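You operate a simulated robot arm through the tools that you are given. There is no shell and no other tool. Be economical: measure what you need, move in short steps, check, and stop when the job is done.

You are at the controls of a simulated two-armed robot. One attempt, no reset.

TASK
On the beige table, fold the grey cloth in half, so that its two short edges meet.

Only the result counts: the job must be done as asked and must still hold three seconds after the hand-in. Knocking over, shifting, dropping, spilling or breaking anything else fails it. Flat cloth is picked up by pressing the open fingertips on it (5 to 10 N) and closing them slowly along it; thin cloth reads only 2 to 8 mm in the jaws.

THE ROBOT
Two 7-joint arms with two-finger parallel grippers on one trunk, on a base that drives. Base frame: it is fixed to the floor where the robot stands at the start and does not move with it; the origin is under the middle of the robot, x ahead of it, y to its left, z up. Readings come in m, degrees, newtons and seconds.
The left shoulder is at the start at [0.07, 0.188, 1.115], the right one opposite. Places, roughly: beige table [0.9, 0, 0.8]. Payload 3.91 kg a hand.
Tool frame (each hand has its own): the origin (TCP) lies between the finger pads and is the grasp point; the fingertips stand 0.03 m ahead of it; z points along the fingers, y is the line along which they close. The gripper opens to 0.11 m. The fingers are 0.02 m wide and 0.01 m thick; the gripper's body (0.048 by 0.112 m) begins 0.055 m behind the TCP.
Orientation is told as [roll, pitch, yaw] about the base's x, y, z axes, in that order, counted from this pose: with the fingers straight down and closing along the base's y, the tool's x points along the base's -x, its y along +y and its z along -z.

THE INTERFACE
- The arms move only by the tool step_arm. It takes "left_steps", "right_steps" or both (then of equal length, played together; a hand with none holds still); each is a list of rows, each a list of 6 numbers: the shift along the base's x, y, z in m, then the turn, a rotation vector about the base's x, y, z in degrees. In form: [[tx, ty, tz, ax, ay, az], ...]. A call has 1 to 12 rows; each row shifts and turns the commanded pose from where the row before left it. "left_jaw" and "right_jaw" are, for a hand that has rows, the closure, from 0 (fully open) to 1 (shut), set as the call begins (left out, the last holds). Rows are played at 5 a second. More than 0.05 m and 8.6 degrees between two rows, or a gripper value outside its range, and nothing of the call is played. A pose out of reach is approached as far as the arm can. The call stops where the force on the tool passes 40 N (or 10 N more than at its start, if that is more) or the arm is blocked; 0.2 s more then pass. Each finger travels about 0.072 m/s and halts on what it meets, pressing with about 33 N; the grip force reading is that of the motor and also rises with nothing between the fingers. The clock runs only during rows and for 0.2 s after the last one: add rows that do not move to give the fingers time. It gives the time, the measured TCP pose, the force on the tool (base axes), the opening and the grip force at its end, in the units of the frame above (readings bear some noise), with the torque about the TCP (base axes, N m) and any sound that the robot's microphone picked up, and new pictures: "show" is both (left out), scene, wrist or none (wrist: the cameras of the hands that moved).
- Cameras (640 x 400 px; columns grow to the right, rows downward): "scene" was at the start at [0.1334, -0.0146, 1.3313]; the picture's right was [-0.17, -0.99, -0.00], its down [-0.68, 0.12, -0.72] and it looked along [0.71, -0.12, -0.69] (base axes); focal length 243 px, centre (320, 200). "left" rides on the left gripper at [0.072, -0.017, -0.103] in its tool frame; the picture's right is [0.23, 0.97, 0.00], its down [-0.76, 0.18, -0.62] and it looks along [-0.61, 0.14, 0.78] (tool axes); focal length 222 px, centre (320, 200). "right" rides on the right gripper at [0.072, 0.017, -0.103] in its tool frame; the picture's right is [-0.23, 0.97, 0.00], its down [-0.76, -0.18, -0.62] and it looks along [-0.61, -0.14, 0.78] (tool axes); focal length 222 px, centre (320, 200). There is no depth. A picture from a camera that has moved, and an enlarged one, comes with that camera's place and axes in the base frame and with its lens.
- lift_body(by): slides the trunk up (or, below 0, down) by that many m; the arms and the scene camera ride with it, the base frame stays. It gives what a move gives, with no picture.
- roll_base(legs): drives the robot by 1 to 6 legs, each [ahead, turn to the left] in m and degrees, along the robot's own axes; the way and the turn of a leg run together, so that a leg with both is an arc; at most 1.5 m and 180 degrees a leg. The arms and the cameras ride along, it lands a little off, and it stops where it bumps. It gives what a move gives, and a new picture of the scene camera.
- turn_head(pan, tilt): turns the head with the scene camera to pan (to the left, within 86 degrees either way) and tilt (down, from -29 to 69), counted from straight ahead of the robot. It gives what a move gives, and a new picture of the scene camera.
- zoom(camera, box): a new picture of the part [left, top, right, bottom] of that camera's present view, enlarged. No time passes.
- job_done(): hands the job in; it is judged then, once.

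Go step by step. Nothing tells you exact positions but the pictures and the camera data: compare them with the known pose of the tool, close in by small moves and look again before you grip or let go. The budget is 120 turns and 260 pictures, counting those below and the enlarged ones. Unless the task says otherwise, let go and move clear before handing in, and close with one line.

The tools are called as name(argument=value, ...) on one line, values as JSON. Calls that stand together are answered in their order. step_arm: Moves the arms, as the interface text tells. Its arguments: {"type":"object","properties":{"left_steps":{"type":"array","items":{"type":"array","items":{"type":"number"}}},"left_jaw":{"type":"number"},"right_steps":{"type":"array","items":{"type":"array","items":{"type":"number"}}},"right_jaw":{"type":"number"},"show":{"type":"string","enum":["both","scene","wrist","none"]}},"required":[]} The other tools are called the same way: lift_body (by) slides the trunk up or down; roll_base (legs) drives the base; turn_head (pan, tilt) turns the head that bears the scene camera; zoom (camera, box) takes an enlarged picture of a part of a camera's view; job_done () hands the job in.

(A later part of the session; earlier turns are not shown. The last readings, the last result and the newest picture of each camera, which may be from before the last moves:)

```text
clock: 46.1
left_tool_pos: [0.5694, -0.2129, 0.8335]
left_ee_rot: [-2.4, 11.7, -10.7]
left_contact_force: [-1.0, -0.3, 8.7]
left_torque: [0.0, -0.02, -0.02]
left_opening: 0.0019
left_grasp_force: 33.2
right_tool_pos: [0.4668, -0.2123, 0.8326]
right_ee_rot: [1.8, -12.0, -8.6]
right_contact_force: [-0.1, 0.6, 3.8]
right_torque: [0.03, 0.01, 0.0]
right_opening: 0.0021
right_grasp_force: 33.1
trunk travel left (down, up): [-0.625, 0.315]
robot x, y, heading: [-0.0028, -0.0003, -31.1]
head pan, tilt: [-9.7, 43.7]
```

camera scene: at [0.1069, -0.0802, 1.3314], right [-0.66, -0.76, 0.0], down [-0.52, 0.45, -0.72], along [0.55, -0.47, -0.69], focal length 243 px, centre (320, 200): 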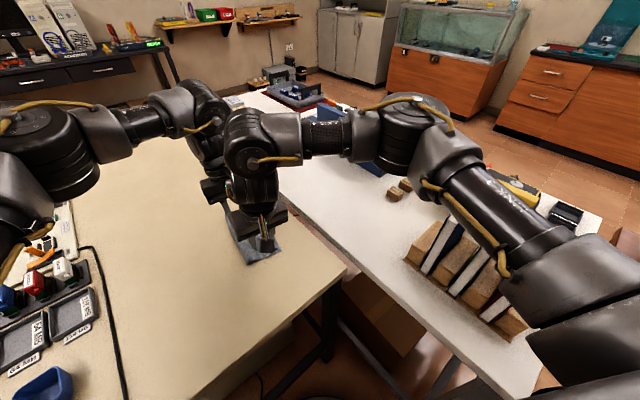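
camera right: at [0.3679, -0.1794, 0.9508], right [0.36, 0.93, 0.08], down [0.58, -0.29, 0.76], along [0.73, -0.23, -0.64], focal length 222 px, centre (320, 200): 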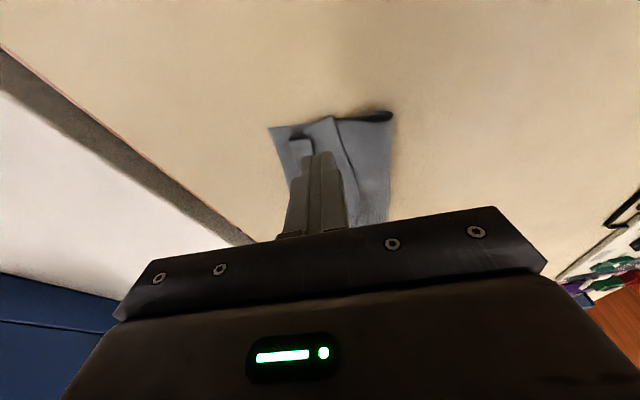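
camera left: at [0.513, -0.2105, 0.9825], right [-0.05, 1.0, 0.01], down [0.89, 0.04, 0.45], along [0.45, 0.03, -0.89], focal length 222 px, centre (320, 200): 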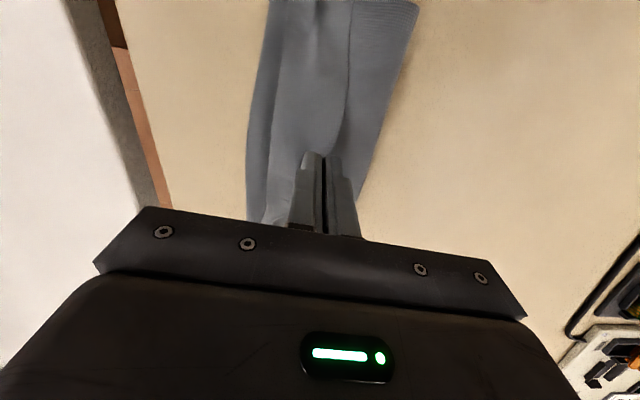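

Both hands hold the flap. I'll lift a few centimetres and check what came up.

step_arm(left_steps=[[0, 0, 0.01, 0, 0, 0], [0, 0, 0.01, 0, 0, 0], [0, 0, 0.015, 0, 0, 0], [0, 0, 0.015, 0, 0, 0], [0, 0, 0, 0, 0, 0]], right_steps=[[0, 0, 0.01, 0, 0, 0], [0, 0, 0.01, 0, 0, 0], [0, 0, 0.015, 0, 0, 0], [0, 0, 0.015, 0, 0, 0], [0, 0, 0, 0, 0, 0]], show="both")

zoom(camera="scene", box=[200, 190, 310, 280])

```text
clock: 47.3
left_tool_pos: [0.5698, -0.214, 0.8825]
left_ee_rot: [-2.2, 11.8, -10.5]
left_contact_force: [0.1, 1.0, -0.5]
left_torque: [-0.02, 0.0, 0.06]
left_opening: 0.0016
left_grasp_force: 32.7
right_tool_pos: [0.4678, -0.2121, 0.8838]
right_ee_rot: [1.8, -11.9, -8.7]
right_contact_force: [-0.4, 0.3, 0.4]
right_torque: [0.0, 0.0, 0.0]
right_opening: 0.0018
right_grasp_force: 32.8
trunk travel left (down, up): [-0.625, 0.315]
robot x, y, heading: [0.0018, -0.0014, -30.9]
head pan, tilt: [-9.7, 43.7]
camera scene: at [0.1079, -0.0807, 1.3312], right [-0.66, -0.76, 0.0], down [-0.52, 0.45, -0.72], along [0.55, -0.47, -0.69], focal length 243 px, centre (320, 200)
camera right: at [0.3789, -0.1852, 0.9695], right [0.36, 0.93, 0.08], down [0.58, -0.29, 0.76], along [0.73, -0.23, -0.64], focal length 222 px, centre (320, 200)
camera left: at [0.5213, -0.2179, 1.0005], right [-0.05, 1.0, 0.01], down [0.89, 0.04, 0.45], along [0.45, 0.03, -0.89], focal length 222 px, centre (320, 200)
```

scene: 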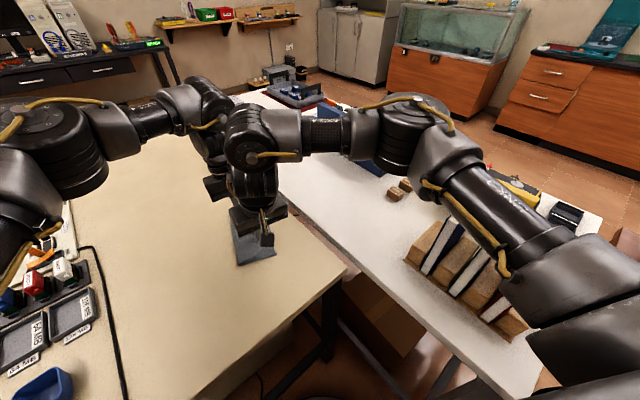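
right: 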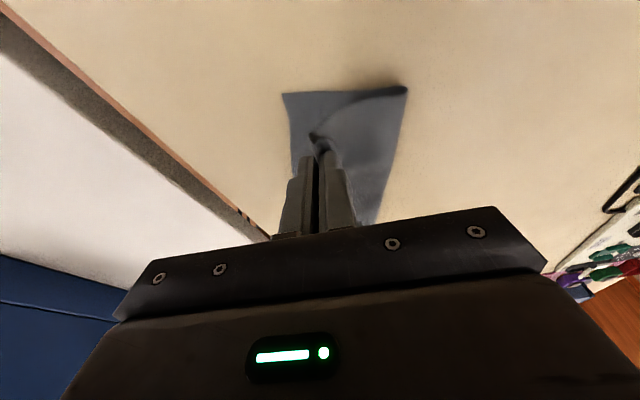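
left: 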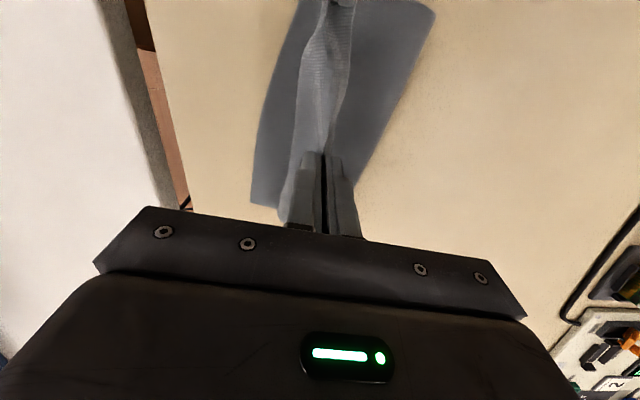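

```text
4.44 times, centred on (255, 235) of scene
camera zoom: at [0.1079, -0.0807, 1.3312], right [-0.66, -0.76, 0.0], down [-0.52, 0.45, -0.72], along [0.55, -0.47, -0.69], focal length 1078 px, centre (609, 44)
```

zoom: 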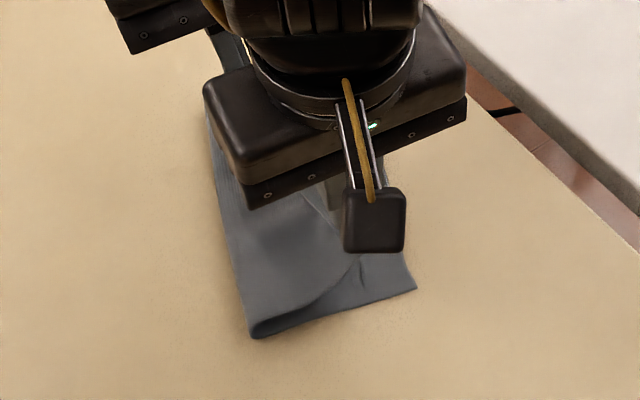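

Only the top edge came up. I'll raise it straight above the cloth's midline so the fold unrolls to the middle, then check.

step_arm(left_steps=[[0.005, 0.012, 0.012, 0, 0, 0], [0.007, 0.018, 0.012, 0, 0, 0], [0.007, 0.018, 0.01, 0, 0, 0], [0.008, 0.018, 0.01, 0, 0, 0], [0, 0, 0, 0, 0, 0]], right_steps=[[0.006, 0.018, 0.012, 0, 0, 0], [0.008, 0.024, 0.012, 0, 0, 0], [0.008, 0.024, 0.01, 0, 0, 0], [0.009, 0.024, 0.01, 0, 0, 0], [0, 0, 0, 0, 0, 0]], show="both")

zoom(camera="scene", box=[180, 170, 310, 280])

```text
clock: 48.5
left_tool_pos: [0.598, -0.1477, 0.9258]
left_ee_rot: [-2.1, 11.9, -10.7]
left_contact_force: [0.9, 0.2, -0.2]
left_torque: [0.0, -0.03, 0.0]
left_opening: 0.0021
left_grasp_force: 32.8
right_tool_pos: [0.4991, -0.1255, 0.9287]
right_ee_rot: [1.8, -11.9, -8.7]
right_contact_force: [0.2, -1.1, -0.2]
right_torque: [0.02, 0.0, 0.01]
right_opening: 0.002
right_grasp_force: 32.7
trunk travel left (down, up): [-0.625, 0.315]
robot x, y, heading: [0.0, -0.003, -31.3]
head pan, tilt: [-9.7, 43.7]
camera scene: at [0.1072, -0.0822, 1.3312], right [-0.66, -0.76, 0.0], down [-0.52, 0.45, -0.72], along [0.55, -0.47, -0.69], focal length 243 px, centre (320, 200)
camera right: at [0.4097, -0.0968, 1.0138], right [0.36, 0.93, 0.08], down [0.58, -0.29, 0.76], along [0.73, -0.23, -0.64], focal length 222 px, centre (320, 200)
camera left: at [0.5478, -0.1521, 1.0443], right [-0.05, 1.0, 0.01], down [0.89, 0.04, 0.45], along [0.45, 0.03, -0.89], focal length 222 px, centre (320, 200)
```

scene: 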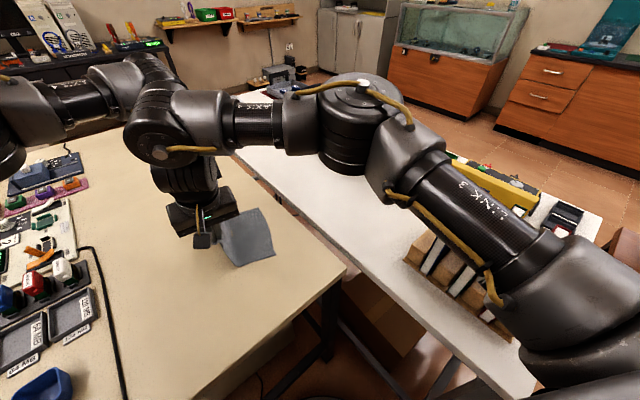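
right: 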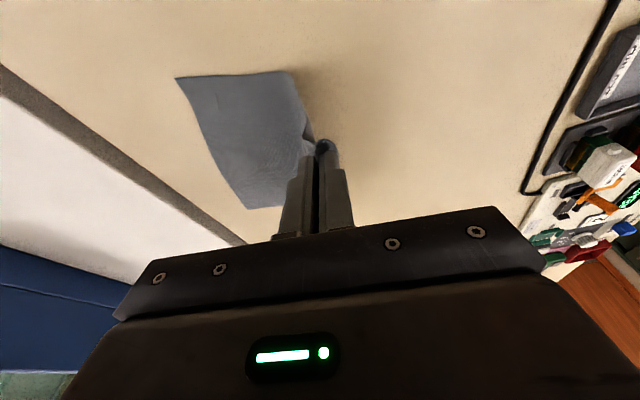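
left: 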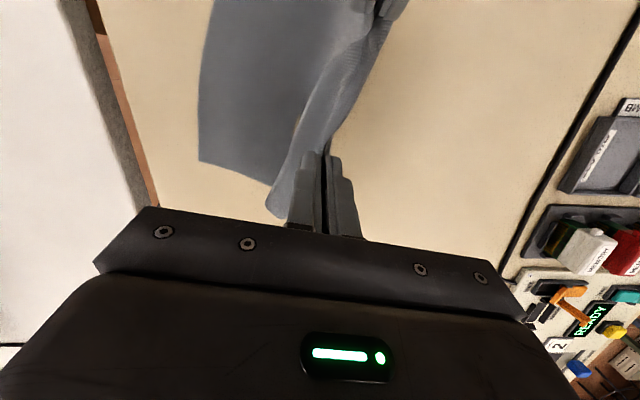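

```text
3.64 times, centred on (245, 225) of scene
camera zoom: at [0.1072, -0.0822, 1.3312], right [-0.66, -0.76, 0.0], down [-0.52, 0.45, -0.72], along [0.55, -0.47, -0.69], focal length 882 px, centre (593, 109)
```

zoom: 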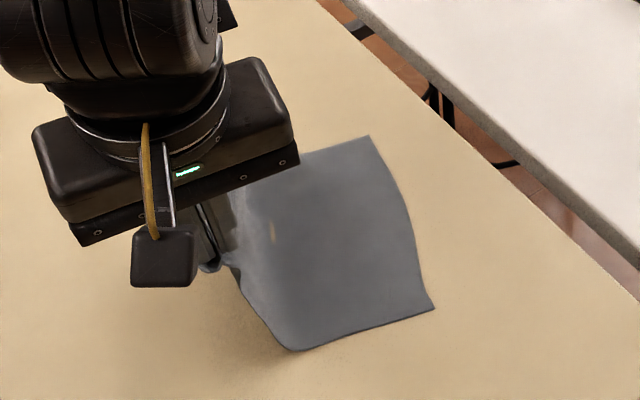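

The lower half lies flat with corners near (0.630,-0.279) and (0.452,-0.226), and the held edge stands above the midline. I'll swing it down onto the lower edge.

step_arm(left_steps=[[-0.003, -0.014, 0.0, 0, 0, 0], [-0.003, -0.014, 0.0, 0, 0, 0], [-0.003, -0.014, -0.006, 0, 0, 0], [-0.003, -0.013, -0.009, 0, 0, 0], [-0.003, -0.012, -0.011, 0, 0, 0], [-0.003, -0.011, -0.014, 0, 0, 0], [-0.002, -0.008, -0.015, 0, 0, 0], [-0.001, -0.006, -0.015, 0, 0, 0], [-0.001, -0.005, -0.013, 0, 0, 0], [0, 0, 0, 0, 0, 0]], right_steps=[[-0.003, -0.014, 0.0, 0, 0, 0], [-0.003, -0.014, 0.0, 0, 0, 0], [-0.003, -0.014, -0.006, 0, 0, 0], [-0.003, -0.013, -0.009, 0, 0, 0], [-0.003, -0.012, -0.011, 0, 0, 0], [-0.003, -0.01, -0.014, 0, 0, 0], [-0.002, -0.008, -0.015, 0, 0, 0], [-0.001, -0.005, -0.015, 0, 0, 0], [-0.001, -0.004, -0.013, 0, 0, 0], [0, 0, 0, 0, 0, 0]], show="both")

zoom(camera="scene", box=[180, 170, 310, 280])

```text
clock: 50.7
left_tool_pos: [0.575, -0.2445, 0.8435]
left_ee_rot: [-2.3, 11.7, -10.5]
left_contact_force: [-0.4, 0.1, 0.5]
left_torque: [0.02, 0.0, 0.01]
left_opening: 0.0016
left_grasp_force: 32.7
right_tool_pos: [0.4746, -0.2162, 0.8437]
right_ee_rot: [1.8, -11.9, -8.7]
right_contact_force: [1.4, -0.4, 0.7]
right_torque: [-0.01, -0.02, -0.03]
right_opening: 0.0021
right_grasp_force: 33.2
trunk travel left (down, up): [-0.625, 0.315]
robot x, y, heading: [0.0026, 0.0011, -31.1]
head pan, tilt: [-9.7, 43.7]
camera scene: at [0.1071, -0.0798, 1.3314], right [-0.66, -0.76, 0.0], down [-0.52, 0.45, -0.72], along [0.55, -0.47, -0.69], focal length 243 px, centre (320, 200)
camera right: at [0.3865, -0.1889, 0.9309], right [0.36, 0.93, 0.08], down [0.58, -0.29, 0.76], along [0.73, -0.23, -0.64], focal length 222 px, centre (320, 200)
camera left: at [0.5252, -0.2484, 0.9609], right [-0.05, 1.0, 0.01], down [0.89, 0.04, 0.45], along [0.45, 0.03, -0.89], focal length 222 px, centre (320, 200)
```

scene: 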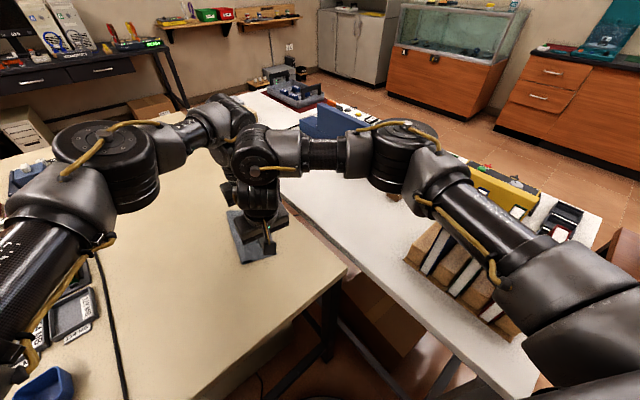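
right: 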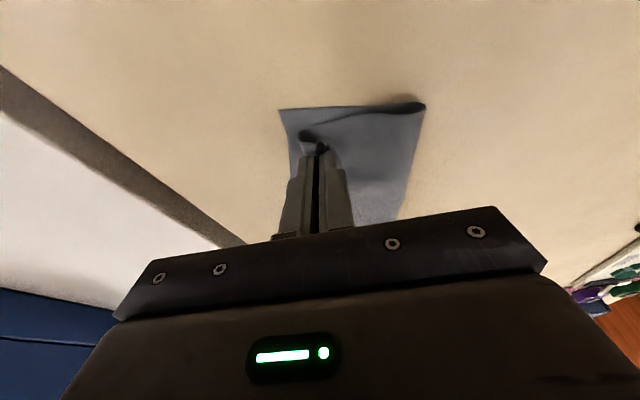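
left: 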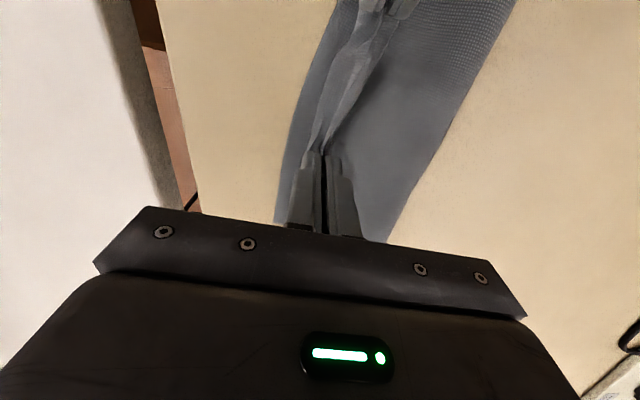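

```text
3.64 times, centred on (245, 225) of scene
camera zoom: at [0.1071, -0.0798, 1.3314], right [-0.66, -0.76, 0.0], down [-0.52, 0.45, -0.72], along [0.55, -0.47, -0.69], focal length 882 px, centre (593, 109)
```

zoom: 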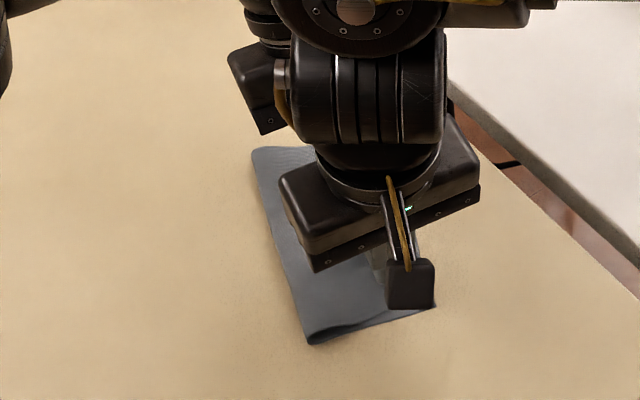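

zoom(camera="right", box=[260, 80, 440, 240])

zoom(camera="left", box=[250, 0, 530, 240])

```text
2.50 times, centred on (350, 160) of right
camera zoom: at [0.3865, -0.1889, 0.9309], right [0.36, 0.93, 0.08], down [0.58, -0.29, 0.76], along [0.73, -0.23, -0.64], focal length 555 px, centre (245, 300)
```

zoom: 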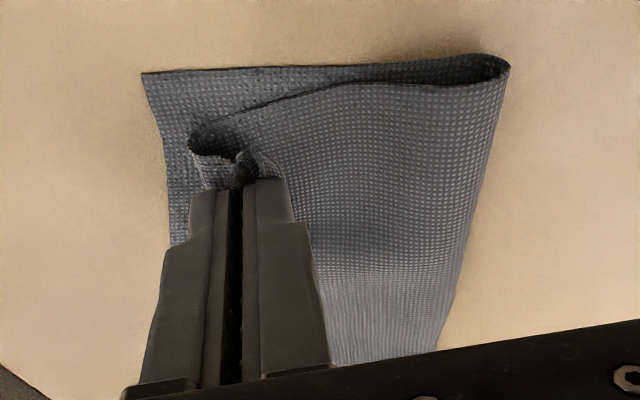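

```text
1.67 times, centred on (390, 120) of left
camera zoom: at [0.5252, -0.2484, 0.9609], right [-0.05, 1.0, 0.01], down [0.89, 0.04, 0.45], along [0.45, 0.03, -0.89], focal length 370 px, centre (203, 333)
```

zoom: 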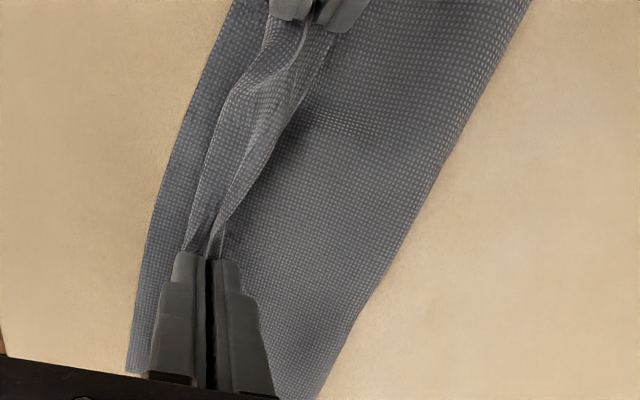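

The held strip still has about 4 cm folded back, and the crease sits too close to the lower edge. I'll shift the grip back about 2 cm so the crease comes to the middle, release, and then flip only the narrow lip.

step_arm(left_steps=[[0.002, 0.007, 0.01, 0, 0, 0], [0.002, 0.007, 0.005, 0, 0, 0], [0.002, 0.007, -0.005, 0, 0, 0], [0, 0, -0.012, 0, 0, 0], [0, 0, -0.004, 0, 0, 0], [0, 0, 0, 0, 0, 0]], right_steps=[[0.002, 0.007, 0.01, 0, 0, 0], [0.002, 0.007, 0.005, 0, 0, 0], [0.002, 0.007, -0.005, 0, 0, 0], [0, 0, -0.012, 0, 0, 0], [0, 0, -0.004, 0, 0, 0], [0, 0, 0, 0, 0, 0]], show="none")

step_arm(left_steps=[[0, 0, 0.0, 0, 0, 0], [0, 0, 0.0, 0, 0, 0], [0, 0, 0.0, 0, 0, 0]], right_steps=[[0, 0, 0.0, 0, 0, 0], [0, 0, 0.0, 0, 0, 0], [0, 0, 0.0, 0, 0, 0]], left_jaw=0.86, right_jaw=0.86, show="none")

step_arm(left_steps=[[0, 0, 0.02, 0, 0, 0], [0, 0, 0.03, 0, 0, 0], [0.01, 0.02, 0.04, 0, 0, 0], [0.01, 0.04, 0.02, 0, 0, 0], [0, 0.04, 0, 0, 0, 0], [0, 0.03, 0, 0, 0, 0]], right_steps=[[0, 0, 0.02, 0, 0, 0], [0, 0, 0.03, 0, 0, 0], [-0.01, -0.02, 0.03, 0, 0, 0], [-0.01, -0.04, 0.01, 0, 0, 0], [-0.01, -0.04, 0, 0, 0, 0], [-0.01, -0.03, 0, 0, 0, 0]], show="wrist")

zoom(camera="scene", box=[190, 180, 310, 280])

```text
clock: 52.1
left_tool_pos: [0.5798, -0.2233, 0.8374]
left_ee_rot: [-2.2, 11.9, -10.5]
left_contact_force: [-1.1, 0.4, -0.4]
left_torque: [-0.02, -0.03, 0.01]
left_opening: 0.0019
left_grasp_force: 33.1
right_tool_pos: [0.4828, -0.1958, 0.8388]
right_ee_rot: [1.8, -12.0, -8.7]
right_contact_force: [-0.5, -0.1, 0.7]
right_torque: [0.0, -0.02, 0.01]
right_opening: 0.0023
right_grasp_force: 32.9
trunk travel left (down, up): [-0.625, 0.315]
robot x, y, heading: [-0.0026, -0.0003, -31.1]
head pan, tilt: [-9.7, 43.7]
```

```text
clock: 52.9
left_tool_pos: [0.5827, -0.2238, 0.8372]
left_ee_rot: [-2.4, 11.8, -10.6]
left_contact_force: [0.7, -0.7, -0.6]
left_torque: [-0.01, -0.02, -0.03]
left_opening: 0.0154
left_grasp_force: 0.1
right_tool_pos: [0.4835, -0.1964, 0.8383]
right_ee_rot: [1.7, -12.0, -8.7]
right_contact_force: [-0.5, -0.6, -0.1]
right_torque: [0.0, 0.03, -0.02]
right_opening: 0.0153
right_grasp_force: 0.1
trunk travel left (down, up): [-0.625, 0.315]
robot x, y, heading: [-0.0011, 0.0008, -31.4]
head pan, tilt: [-9.7, 43.7]
```

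```text
clock: 54.3
left_tool_pos: [0.6017, -0.0916, 0.9481]
left_ee_rot: [-2.3, 11.8, -10.5]
left_contact_force: [-0.4, 0.0, -1.0]
left_torque: [-0.02, 0.01, 0.01]
left_opening: 0.0152
left_grasp_force: 0.0
right_tool_pos: [0.444, -0.3256, 0.9292]
right_ee_rot: [1.8, -12.0, -8.6]
right_contact_force: [-0.7, 0.0, 0.4]
right_torque: [0.02, -0.02, 0.0]
right_opening: 0.0152
right_grasp_force: 0.1
trunk travel left (down, up): [-0.625, 0.315]
robot x, y, heading: [-0.0013, -0.0007, -31.2]
head pan, tilt: [-9.7, 43.7]
camera right: at [0.3534, -0.2979, 1.0148], right [0.36, 0.93, 0.08], down [0.58, -0.29, 0.76], along [0.73, -0.23, -0.64], focal length 222 px, centre (320, 200)
camera left: at [0.5525, -0.0955, 1.0673], right [-0.05, 1.0, 0.01], down [0.89, 0.04, 0.45], along [0.45, 0.03, -0.89], focal length 222 px, centre (320, 200)
```

right: 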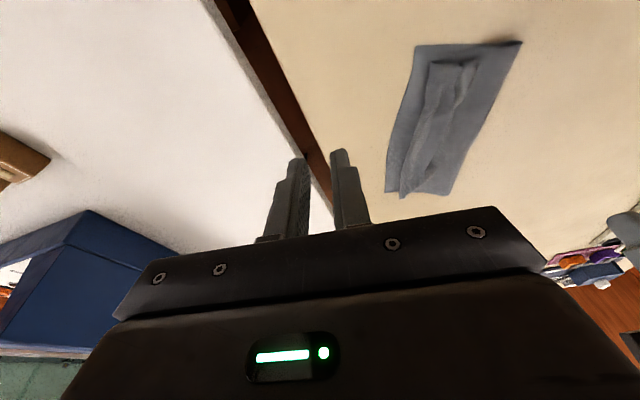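
left: 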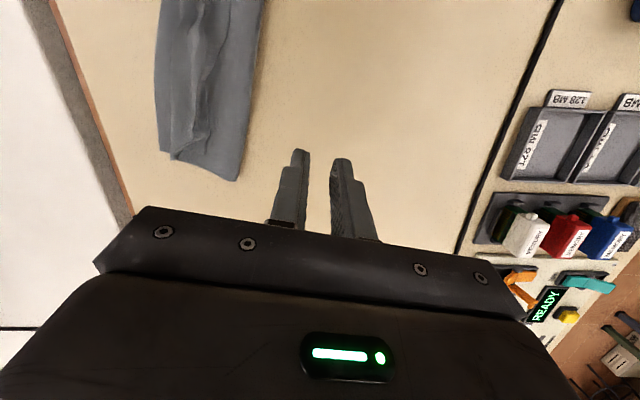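

```text
4.00 times, centred on (250, 230) of scene
camera zoom: at [0.1065, -0.0803, 1.3314], right [-0.66, -0.76, 0.0], down [-0.52, 0.45, -0.72], along [0.55, -0.47, -0.69], focal length 970 px, centre (600, 80)
```

zoom: 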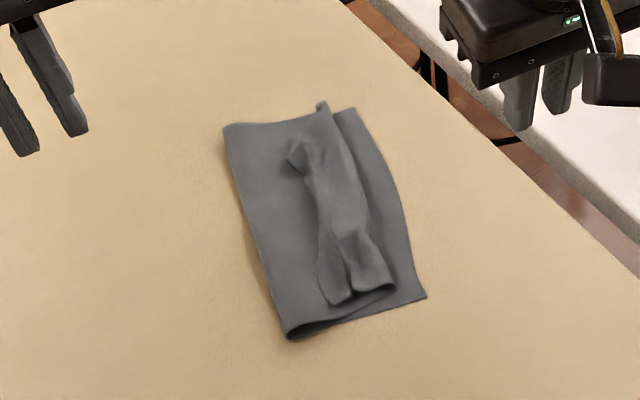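

The crease is still about 3 cm off the middle. I'll pick the strip up again where I left it, pull the cloth open flat, and redo the fold with a grip right at the edge.

step_arm(left_steps=[[-0.004, -0.035, 0, 0, 0, 0], [-0.005, -0.035, 0, 0, 0, 0], [-0.005, -0.035, -0.02, 0, 0, 0], [-0.005, -0.027, -0.03, 0, 0, 0], [0, 0, -0.045, 0, 0, 0], [0, 0, -0.013, 0, 0, 0], [0, 0, 0, 0, 0, 0]], right_steps=[[0.01, 0.035, 0, 0, 0, 0], [0.01, 0.035, 0, 0, 0, 0], [0.01, 0.035, -0.01, 0, 0, 0], [0.009, 0.024, -0.02, 0, 0, 0], [0, 0, -0.045, 0, 0, 0], [0, 0, -0.016, 0, 0, 0], [0, 0, 0, 0, 0, 0]], left_jaw=0.8, right_jaw=0.8, show="none")

zoom(camera="right", box=[240, 80, 440, 240])

zoom(camera="left", box=[220, 80, 420, 240])

```text
clock: 55.9
left_tool_pos: [0.5819, -0.2254, 0.8395]
left_ee_rot: [-2.2, 11.7, -10.6]
left_contact_force: [0.9, 0.7, -0.5]
left_torque: [-0.03, 0.0, -0.02]
left_opening: 0.0221
left_grasp_force: 0.2
right_tool_pos: [0.4806, -0.1983, 0.8378]
right_ee_rot: [1.8, -11.8, -8.7]
right_contact_force: [-0.8, 0.0, 1.2]
right_torque: [0.03, -0.01, 0.02]
right_opening: 0.0221
right_grasp_force: 0.0
trunk travel left (down, up): [-0.625, 0.315]
robot x, y, heading: [0.0005, -0.0036, -31.2]
head pan, tilt: [-9.7, 43.7]
```

```text
2.50 times, centred on (340, 160) of right
camera zoom: at [0.392, -0.17, 0.9235], right [0.36, 0.93, 0.08], down [0.58, -0.29, 0.76], along [0.73, -0.23, -0.64], focal length 555 px, centre (270, 300)
```

zoom: 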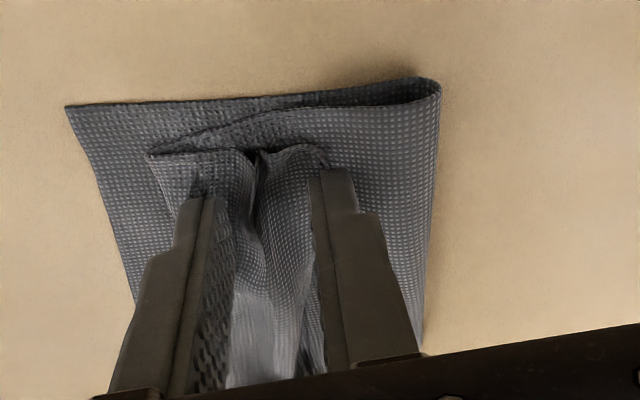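

```text
2.50 times, centred on (320, 160) of left
camera zoom: at [0.532, -0.2287, 0.9573], right [-0.05, 1.0, 0.01], down [0.89, 0.04, 0.45], along [0.45, 0.03, -0.89], focal length 555 px, centre (320, 300)
```

zoom: 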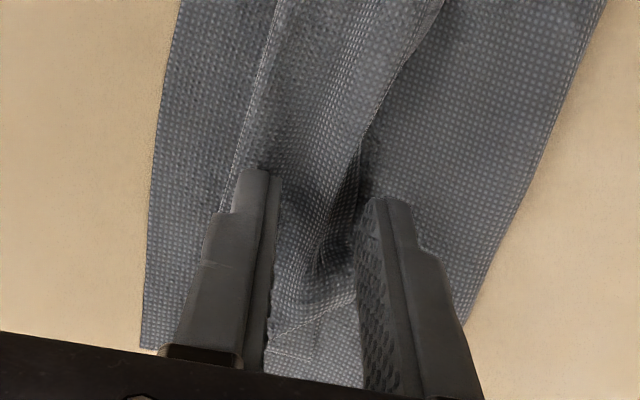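

step_arm(left_steps=[[0, 0, -0.003, 0, 0, 0], [0, 0, -0.002, 0, 0, 0], [0, 0, -0.0012, 0, 0, 0], [0, 0, 0, 0, 0, 0]], right_steps=[[0, 0, -0.003, 0, 0, 0], [0, 0, -0.0015, 0, 0, 0], [0, 0, -0.0005, 0, 0, 0], [0, 0, 0, 0, 0, 0]], show="none")

```text
clock: 56.9
left_tool_pos: [0.5807, -0.2233, 0.8339]
left_ee_rot: [-2.3, 11.8, -10.5]
left_contact_force: [-0.2, -0.2, 0.6]
left_torque: [0.01, -0.01, -0.02]
left_opening: 0.0221
left_grasp_force: 0.0
right_tool_pos: [0.4819, -0.1967, 0.8342]
right_ee_rot: [1.8, -12.1, -8.7]
right_contact_force: [0.5, -0.9, 7.2]
right_torque: [-0.14, 0.03, 0.03]
right_opening: 0.0226
right_grasp_force: 0.5
trunk travel left (down, up): [-0.625, 0.315]
robot x, y, heading: [0.001, -0.0025, -31.3]
head pan, tilt: [-9.7, 43.7]
```

step_arm(left_steps=[[0, 0, -0.001, 0, 0, 0], [0, 0, 0, 0, 0, 0], [0, 0, 0, 0, 0, 0]], right_steps=[[0, 0, 0, 0, 0, 0], [0, 0, 0, 0, 0, 0], [0, 0, 0, 0, 0, 0]], right_jaw=0.87, show="none")

step_arm(left_steps=[[0, 0, -0.0005, 0, 0, 0], [0, 0, 0, 0, 0, 0], [0, 0, 0, 0, 0, 0]], right_steps=[[0, 0, 0, 0, 0, 0], [0, 0, 0, 0, 0, 0], [0, 0, 0, 0, 0, 0]], right_jaw=1, left_jaw=0.87, show="none")

step_arm(left_steps=[[0, 0, 0, 0, 0, 0], [0, 0, 0, 0, 0, 0], [0, 0, 0, 0, 0, 0]], left_jaw=1, show="none")

```text
clock: 57.7
left_tool_pos: [0.5822, -0.2243, 0.8336]
left_ee_rot: [-2.4, 11.7, -10.5]
left_contact_force: [1.3, 0.9, 7.6]
left_torque: [0.07, -0.06, -0.04]
left_opening: 0.0219
left_grasp_force: 0.0
right_tool_pos: [0.4811, -0.196, 0.8325]
right_ee_rot: [1.8, -12.0, -8.7]
right_contact_force: [1.2, 0.6, 6.3]
right_torque: [-0.04, -0.02, 0.06]
right_opening: 0.0137
right_grasp_force: 0.1
trunk travel left (down, up): [-0.625, 0.315]
robot x, y, heading: [0.0027, -0.0012, -31.1]
head pan, tilt: [-9.7, 43.7]
```

```text
clock: 58.5
left_tool_pos: [0.5805, -0.2252, 0.8325]
left_ee_rot: [-2.4, 11.6, -10.7]
left_contact_force: [0.9, -1.2, 16.8]
left_torque: [0.14, -0.14, -0.02]
left_opening: 0.0135
left_grasp_force: 0.2
right_tool_pos: [0.4789, -0.196, 0.8334]
right_ee_rot: [1.8, -12.0, -8.7]
right_contact_force: [0.6, 0.2, 2.4]
right_torque: [-0.01, -0.03, 0.0]
right_opening: 0.0022
right_grasp_force: 33.2
trunk travel left (down, up): [-0.625, 0.315]
robot x, y, heading: [-0.0021, 0.0029, -31.3]
head pan, tilt: [-9.7, 43.7]
```

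```text
clock: 59.3
left_tool_pos: [0.5803, -0.2253, 0.8326]
left_ee_rot: [-2.4, 11.8, -10.4]
left_contact_force: [1.1, 2.1, 19.2]
left_torque: [0.15, -0.14, -0.01]
left_opening: 0.002
left_grasp_force: 33.0
right_tool_pos: [0.4795, -0.1951, 0.833]
right_ee_rot: [1.8, -12.1, -8.7]
right_contact_force: [0.5, 0.5, 0.7]
right_torque: [-0.01, -0.02, 0.01]
right_opening: 0.0021
right_grasp_force: 33.4
trunk travel left (down, up): [-0.625, 0.315]
robot x, y, heading: [-0.0029, 0.0014, -31.1]
head pan, tilt: [-9.7, 43.7]
```

Both hands grip. I'll lift about 5 cm and turn the base left 13° to carry the edge back, opening the cloth flat.

step_arm(left_steps=[[0, 0, 0.01, 0, 0, 0], [0.002, 0.005, 0.015, 0, 0, 0], [0.003, 0.01, 0.015, 0, 0, 0], [0.003, 0.01, 0.015, 0, 0, 0], [0, 0, 0, 0, 0, 0]], right_steps=[[0, 0, 0.01, 0, 0, 0], [0.002, 0.005, 0.015, 0, 0, 0], [0.003, 0.01, 0.015, 0, 0, 0], [0.003, 0.01, 0.015, 0, 0, 0], [0, 0, 0, 0, 0, 0]], show="none")

roll_base(legs=[[0, 12]])

zoom(camera="right", box=[0, 0, 640, 400])

zoom(camera="left", box=[0, 0, 640, 400])

```text
clock: 60.5
left_tool_pos: [0.5911, -0.2001, 0.8858]
left_ee_rot: [-2.2, 11.9, -10.5]
left_contact_force: [-0.6, 0.3, -0.6]
left_torque: [0.03, 0.04, 0.0]
left_opening: 0.0021
left_grasp_force: 33.3
right_tool_pos: [0.4884, -0.1725, 0.8861]
right_ee_rot: [1.9, -12.0, -8.7]
right_contact_force: [-0.1, -0.3, 0.5]
right_torque: [0.0, -0.03, -0.02]
right_opening: 0.0021
right_grasp_force: 32.8
trunk travel left (down, up): [-0.625, 0.315]
robot x, y, heading: [-0.0019, 0.0018, -31.4]
head pan, tilt: [-9.7, 43.7]
```

```text
clock: 61.7
left_tool_pos: [0.6194, -0.0704, 0.8871]
left_ee_rot: [-2.3, 11.9, 1.7]
left_contact_force: [-0.6, 0.4, -1.2]
left_torque: [0.0, 0.02, 0.01]
left_opening: 0.0021
left_grasp_force: 33.1
right_tool_pos: [0.514, -0.0654, 0.8895]
right_ee_rot: [1.8, -12.0, 3.5]
right_contact_force: [-0.8, -0.4, 0.1]
right_torque: [0.0, -0.04, -0.03]
right_opening: 0.0022
right_grasp_force: 32.9
trunk travel left (down, up): [-0.625, 0.315]
robot x, y, heading: [0.002, -0.0016, -19.3]
head pan, tilt: [-9.7, 43.7]
camera scene: at [0.1218, -0.0561, 1.3313], right [-0.48, -0.88, 0.0], down [-0.61, 0.33, -0.72], along [0.63, -0.35, -0.69], focal length 243 px, centre (320, 200)
```

scene: 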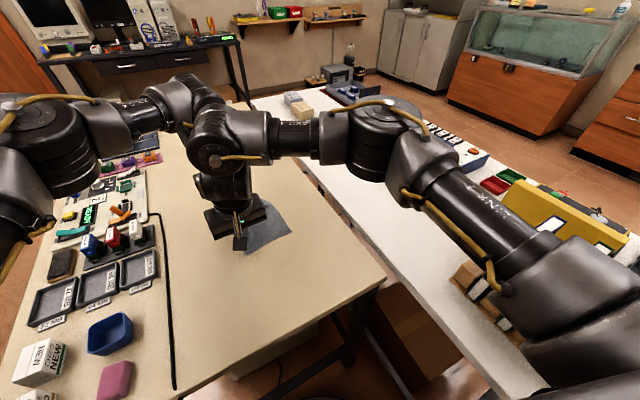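

```text
1.00 times, centred on (320, 200) of right (not enlarged: the box is as wide or as high as the picture)
camera zoom: at [0.4211, -0.0572, 0.9735], right [0.16, 0.98, 0.08], down [0.63, -0.16, 0.76], along [0.76, -0.07, -0.64], focal length 222 px, centre (320, 200)
```

zoom: 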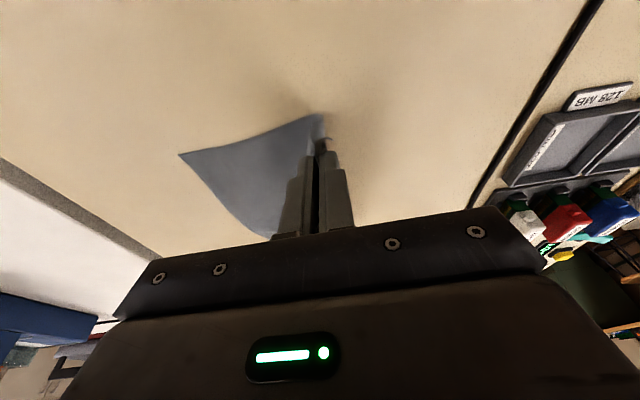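

```text
1.00 times, centred on (320, 200) of left (not enlarged: the box is as wide or as high as the picture)
camera zoom: at [0.5718, -0.0854, 1.0052], right [-0.26, 0.97, 0.01], down [0.87, 0.23, 0.45], along [0.43, 0.12, -0.89], focal length 222 px, centre (320, 200)
```

zoom: 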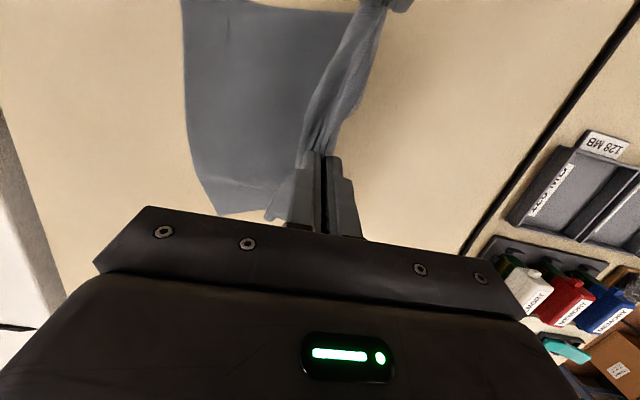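

The cloth slid and turned a little, but it is opening. I'll lay the held edge down further left so it flattens.

step_arm(left_steps=[[-0.002, 0.012, 0.0, 0, 0, 0], [-0.002, 0.012, -0.006, 0, 0, 0], [-0.002, 0.012, -0.01, 0, 0, 0], [-0.002, 0.012, -0.012, 0, 0, 0], [-0.002, 0.01, -0.012, 0, 0, 0], [-0.002, 0.01, -0.01, 0, 0, 0], [0, 0, 0, 0, 0, 0]], right_steps=[[-0.002, 0.012, 0.0, 0, 0, 0], [-0.002, 0.012, -0.006, 0, 0, 0], [-0.002, 0.012, -0.01, 0, 0, 0], [-0.002, 0.012, -0.012, 0, 0, 0], [-0.002, 0.01, -0.012, 0, 0, 0], [-0.002, 0.01, -0.01, 0, 0, 0], [0, 0, 0, 0, 0, 0]], show="wrist")

```text
clock: 63.3
left_tool_pos: [0.6087, -0.0029, 0.8379]
left_ee_rot: [-2.2, 11.8, 1.6]
left_contact_force: [-1.3, -0.3, 0.1]
left_torque: [0.04, 0.01, -0.05]
left_opening: 0.0021
left_grasp_force: 33.3
right_tool_pos: [0.5021, 0.0036, 0.8374]
right_ee_rot: [1.8, -12.0, 3.5]
right_contact_force: [1.1, -0.2, 0.2]
right_torque: [0.01, -0.04, -0.02]
right_opening: 0.0023
right_grasp_force: 32.7
trunk travel left (down, up): [-0.625, 0.315]
robot x, y, heading: [-0.0002, -0.0023, -19.0]
head pan, tilt: [-9.7, 43.7]
camera right: at [0.4095, 0.0113, 0.924], right [0.16, 0.98, 0.08], down [0.63, -0.16, 0.76], along [0.76, -0.07, -0.64], focal length 222 px, centre (320, 200)
camera left: at [0.5599, -0.0184, 0.9554], right [-0.26, 0.97, 0.01], down [0.87, 0.23, 0.45], along [0.43, 0.12, -0.89], focal length 222 px, centre (320, 200)
```

right: 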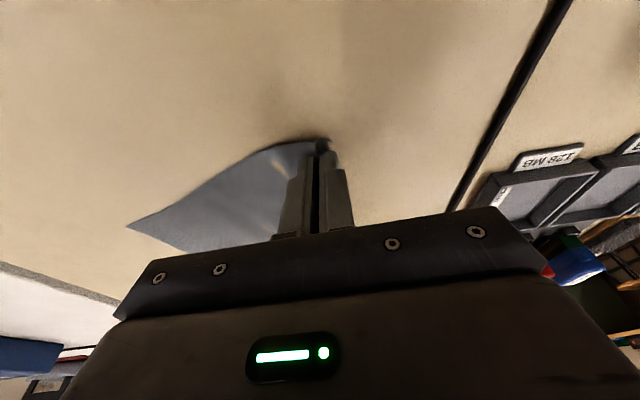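
left: 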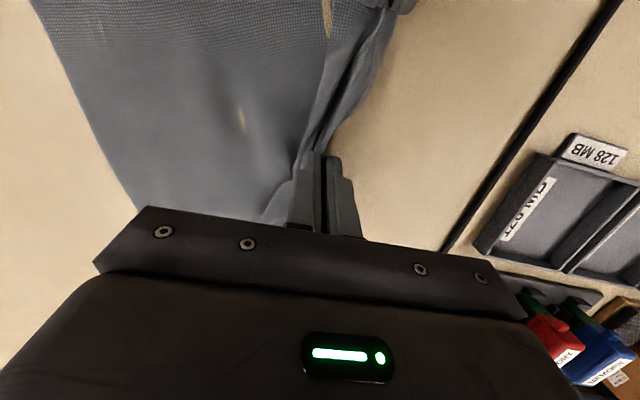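

Now I'll pull a touch further to flatten it, release, and look.

step_arm(left_steps=[[-0.002, 0.01, 0.0, 0, 0, 0], [-0.001, 0.008, -0.001, 0, 0, 0], [0, 0, 0, 0, 0, 0]], right_steps=[[-0.002, 0.01, 0.0, 0, 0, 0], [-0.001, 0.008, -0.001, 0, 0, 0], [0, 0, 0, 0, 0, 0]], show="none")

step_arm(left_steps=[[0, 0, 0.0, 0, 0, 0], [0, 0, 0.0, 0, 0, 0], [0, 0, 0.03, 0, 0, 0], [0, 0, 0.04, 0, 0, 0], [0.02, 0.04, 0.02, 0, 0, 0], [0.02, 0.04, 0, 0, 0, 0], [0.01, 0.04, 0, 0, 0, 0]], right_steps=[[0, 0, 0.0, 0, 0, 0], [0, 0, 0.0, 0, 0, 0], [0, 0, 0.03, 0, 0, 0], [0, 0, 0.04, 0, 0, 0], [-0.02, -0.04, 0.03, 0, 0, 0], [-0.02, -0.04, 0, 0, 0, 0], [-0.03, -0.03, 0, 0, 0, 0]], left_jaw=0.82, right_jaw=0.82, show="scene")

zoom(camera="left", box=[0, 0, 640, 400])

zoom(camera="right", box=[0, 0, 640, 400])

```text
clock: 64.1
left_tool_pos: [0.6052, 0.0133, 0.8357]
left_ee_rot: [-2.2, 11.8, 1.6]
left_contact_force: [-0.7, 0.3, 1.1]
left_torque: [-0.02, 0.03, -0.03]
left_opening: 0.0019
left_grasp_force: 33.3
right_tool_pos: [0.4981, 0.0202, 0.8362]
right_ee_rot: [2.1, -12.2, 3.4]
right_contact_force: [0.9, 0.3, -0.1]
right_torque: [-0.01, 0.0, -0.01]
right_opening: 0.0022
right_grasp_force: 33.3
trunk travel left (down, up): [-0.625, 0.315]
robot x, y, heading: [-0.0007, -0.0022, -19.1]
head pan, tilt: [-9.7, 43.7]
```

```text
refused: row 5 steps farther than a row can; nothing moved
```

```text
1.00 times, centred on (320, 200) of left (not enlarged: the box is as wide or as high as the picture)
camera zoom: at [0.557, 0.0, 0.9542], right [-0.26, 0.97, 0.01], down [0.87, 0.23, 0.45], along [0.43, 0.12, -0.89], focal length 222 px, centre (320, 200)
```

zoom: 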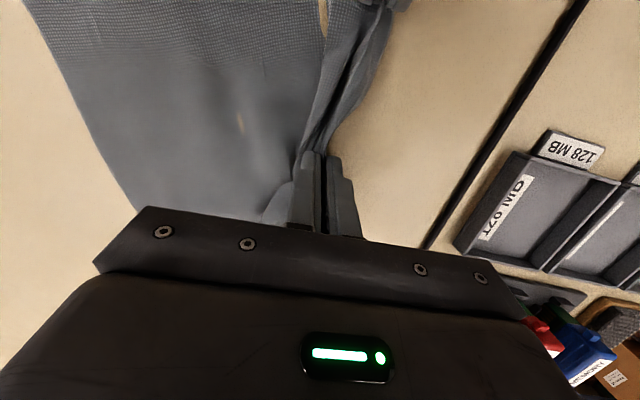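

```text
1.00 times, centred on (320, 200) of right (not enlarged: the box is as wide or as high as the picture)
camera zoom: at [0.4059, 0.0274, 0.9227], right [0.16, 0.98, 0.08], down [0.63, -0.16, 0.76], along [0.76, -0.07, -0.64], focal length 222 px, centre (320, 200)
```

zoom: 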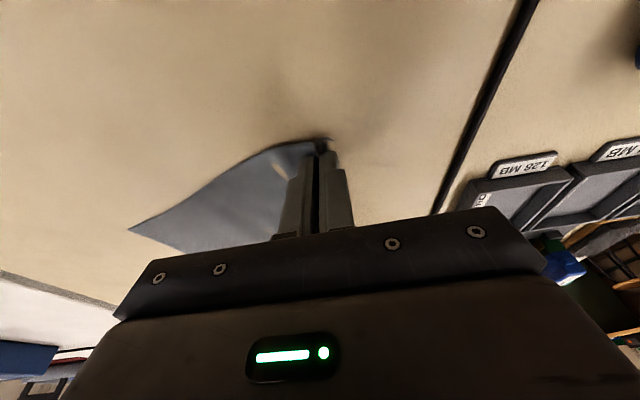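

step_arm(left_steps=[[0, 0, 0.0, 0, 0, 0], [0, 0, 0.0, 0, 0, 0], [0, 0, 0.03, 0, 0, 0], [0, 0, 0.04, 0, 0, 0], [0.02, 0.03, 0.02, 0, 0, 0], [0.02, 0.03, 0.02, 0, 0, 0], [0.01, 0.03, 0.02, 0, 0, 0]], right_steps=[[0, 0, 0.0, 0, 0, 0], [0, 0, 0.0, 0, 0, 0], [0, 0, 0.03, 0, 0, 0], [0, 0, 0.04, 0, 0, 0], [-0.02, -0.03, 0.03, 0, 0, 0], [-0.02, -0.04, 0, 0, 0, 0], [-0.03, -0.03, 0, 0, 0, 0]], left_jaw=0.82, right_jaw=0.82, show="both")

```text
clock: 65.7
left_tool_pos: [0.6549, 0.107, 0.9642]
left_ee_rot: [-2.3, 11.7, 1.6]
left_contact_force: [0.0, -0.8, -0.9]
left_torque: [-0.02, -0.02, 0.02]
left_opening: 0.0197
left_grasp_force: 0.1
right_tool_pos: [0.4523, -0.0811, 0.9363]
right_ee_rot: [1.8, -11.9, 3.7]
right_contact_force: [-1.0, 0.0, -0.5]
right_torque: [-0.02, -0.02, -0.05]
right_opening: 0.0198
right_grasp_force: 0.1
right hand out of reach, approached as far as the arm can: row 7
trunk travel left (down, up): [-0.625, 0.315]
robot x, y, heading: [-0.0017, -0.001, -19.0]
head pan, tilt: [-9.7, 43.7]
camera scene: at [0.1208, -0.0567, 1.3314], right [-0.48, -0.88, 0.0], down [-0.6, 0.33, -0.72], along [0.63, -0.35, -0.69], focal length 243 px, centre (320, 200)
camera right: at [0.3596, -0.0743, 1.0225], right [0.15, 0.98, 0.08], down [0.63, -0.16, 0.76], along [0.76, -0.07, -0.64], focal length 222 px, centre (320, 200)
camera left: at [0.6059, 0.0914, 1.0843], right [-0.26, 0.97, 0.01], down [0.87, 0.23, 0.45], along [0.43, 0.12, -0.89], focal length 222 px, centre (320, 200)
```

scene: 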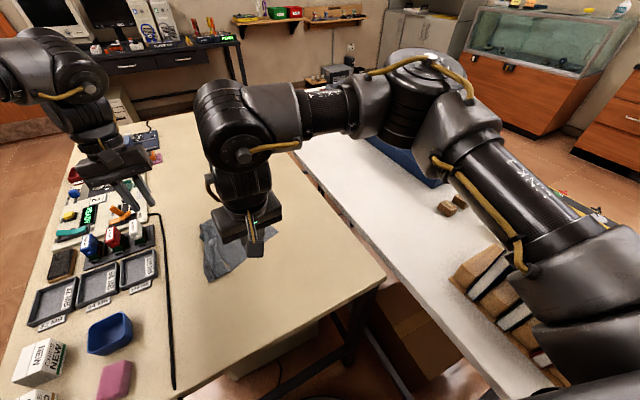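
right: 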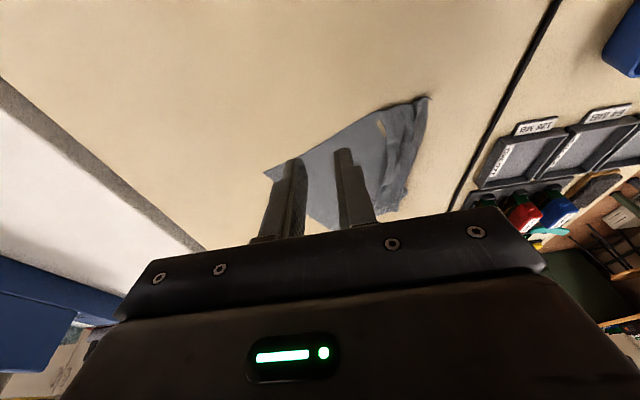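
left: 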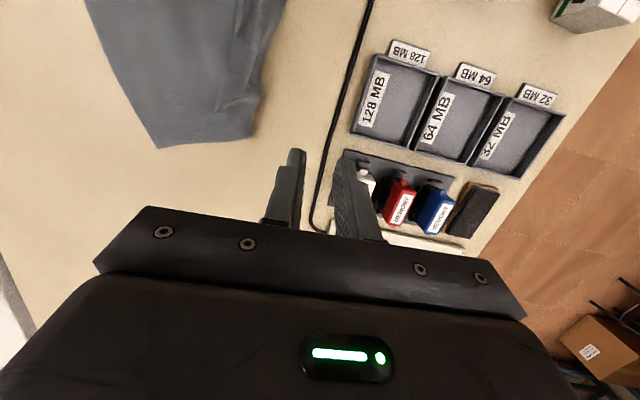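

I'll move the right arm aside to see the whole cloth.

step_arm(right_steps=[[0, -0.03, 0.02, 0, 0, -5], [0, -0.045, 0.0, 0, 0, -5], [0, -0.045, 0, 0, 0, -5], [0, -0.045, 0, 0, 0, 0], [0, -0.045, 0, 0, 0, 0], [0, -0.03, 0, 0, 0, 0]], show="none")

zoom(camera="scene", box=[160, 180, 320, 300])

```text
clock: 67.1
left_tool_pos: [0.6538, 0.1044, 0.966]
left_ee_rot: [-2.2, 11.8, 1.6]
left_contact_force: [0.1, -0.3, 0.3]
left_torque: [-0.01, -0.01, -0.01]
left_opening: 0.02
left_grasp_force: 0.1
right_tool_pos: [0.4858, -0.3355, 0.9575]
right_ee_rot: [1.7, -12.0, -11.5]
right_contact_force: [0.8, 0.2, 0.0]
right_torque: [0.03, -0.02, 0.01]
right_opening: 0.0198
right_grasp_force: 0.0
right hand out of reach, approached as far as the arm can: row 1, 2, 3
trunk travel left (down, up): [-0.625, 0.315]
robot x, y, heading: [0.0011, 0.0009, -19.1]
head pan, tilt: [-9.7, 43.7]
```

```text
3.33 times, centred on (240, 240) of scene
camera zoom: at [0.1214, -0.0574, 1.3313], right [-0.48, -0.88, 0.0], down [-0.6, 0.33, -0.72], along [0.63, -0.35, -0.69], focal length 808 px, centre (587, 67)
```

zoom: 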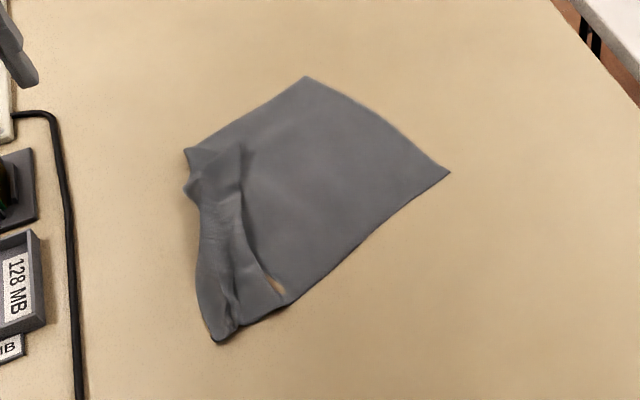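

Part of the left end is still doubled over. I'll look from above with the left wrist camera.

step_arm(left_steps=[[0, -0.03, 0.02, 0, 0, 0], [0, -0.03, 0.02, 0, 0, 0], [0, -0.03, 0.0, 0, 0, 0], [0, -0.02, 0, 0, 0, 0], [0, 0, 0, 0, 0, 0]], show="wrist")

zoom(camera="left", box=[180, 0, 440, 170])

zoom(camera="scene", box=[200, 195, 280, 270])

```text
clock: 68.3
left_tool_pos: [0.6547, -0.0015, 1.0063]
left_ee_rot: [-2.3, 11.8, 1.5]
left_contact_force: [-0.4, -0.3, 0.3]
left_torque: [-0.01, 0.02, -0.03]
left_opening: 0.0196
left_grasp_force: 0.1
right_tool_pos: [0.4858, -0.3332, 0.9586]
right_ee_rot: [1.8, -12.0, -11.5]
right_contact_force: [-0.1, -0.3, 0.1]
right_torque: [-0.02, 0.01, -0.01]
right_opening: 0.02
right_grasp_force: 0.0
trunk travel left (down, up): [-0.625, 0.315]
robot x, y, heading: [0.0016, -0.0026, -19.1]
head pan, tilt: [-9.7, 43.7]
camera left: at [0.6071, -0.0173, 1.1243], right [-0.26, 0.97, 0.01], down [0.87, 0.23, 0.45], along [0.43, 0.12, -0.89], focal length 222 px, centre (320, 200)
```

left: 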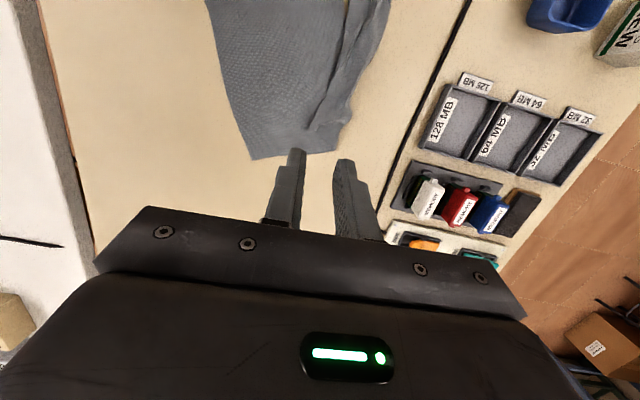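

```text
2.35 times, centred on (310, 85) of left
camera zoom: at [0.6071, -0.0173, 1.1243], right [-0.26, 0.97, 0.01], down [0.87, 0.23, 0.45], along [0.43, 0.12, -0.89], focal length 523 px, centre (344, 471)
```

zoom: 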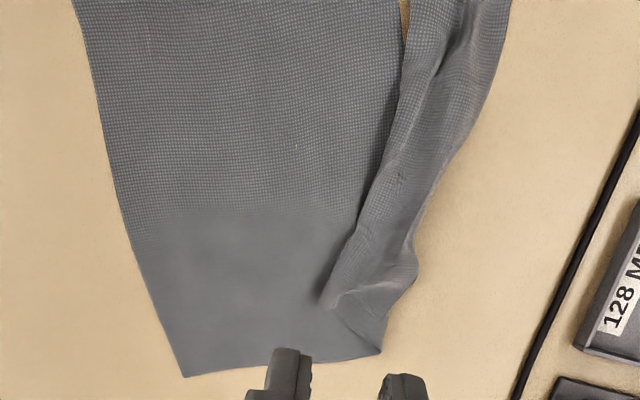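

```text
5.33 times, centred on (240, 232) of scene
camera zoom: at [0.1218, -0.0556, 1.3314], right [-0.48, -0.88, 0.0], down [-0.61, 0.33, -0.72], along [0.63, -0.35, -0.69], focal length 1294 px, centre (747, 27)
```

zoom: 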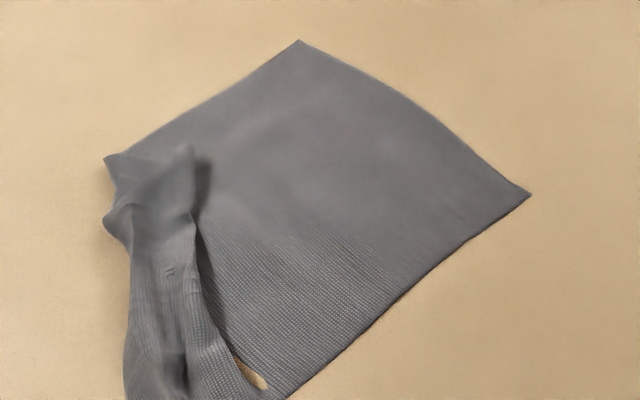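

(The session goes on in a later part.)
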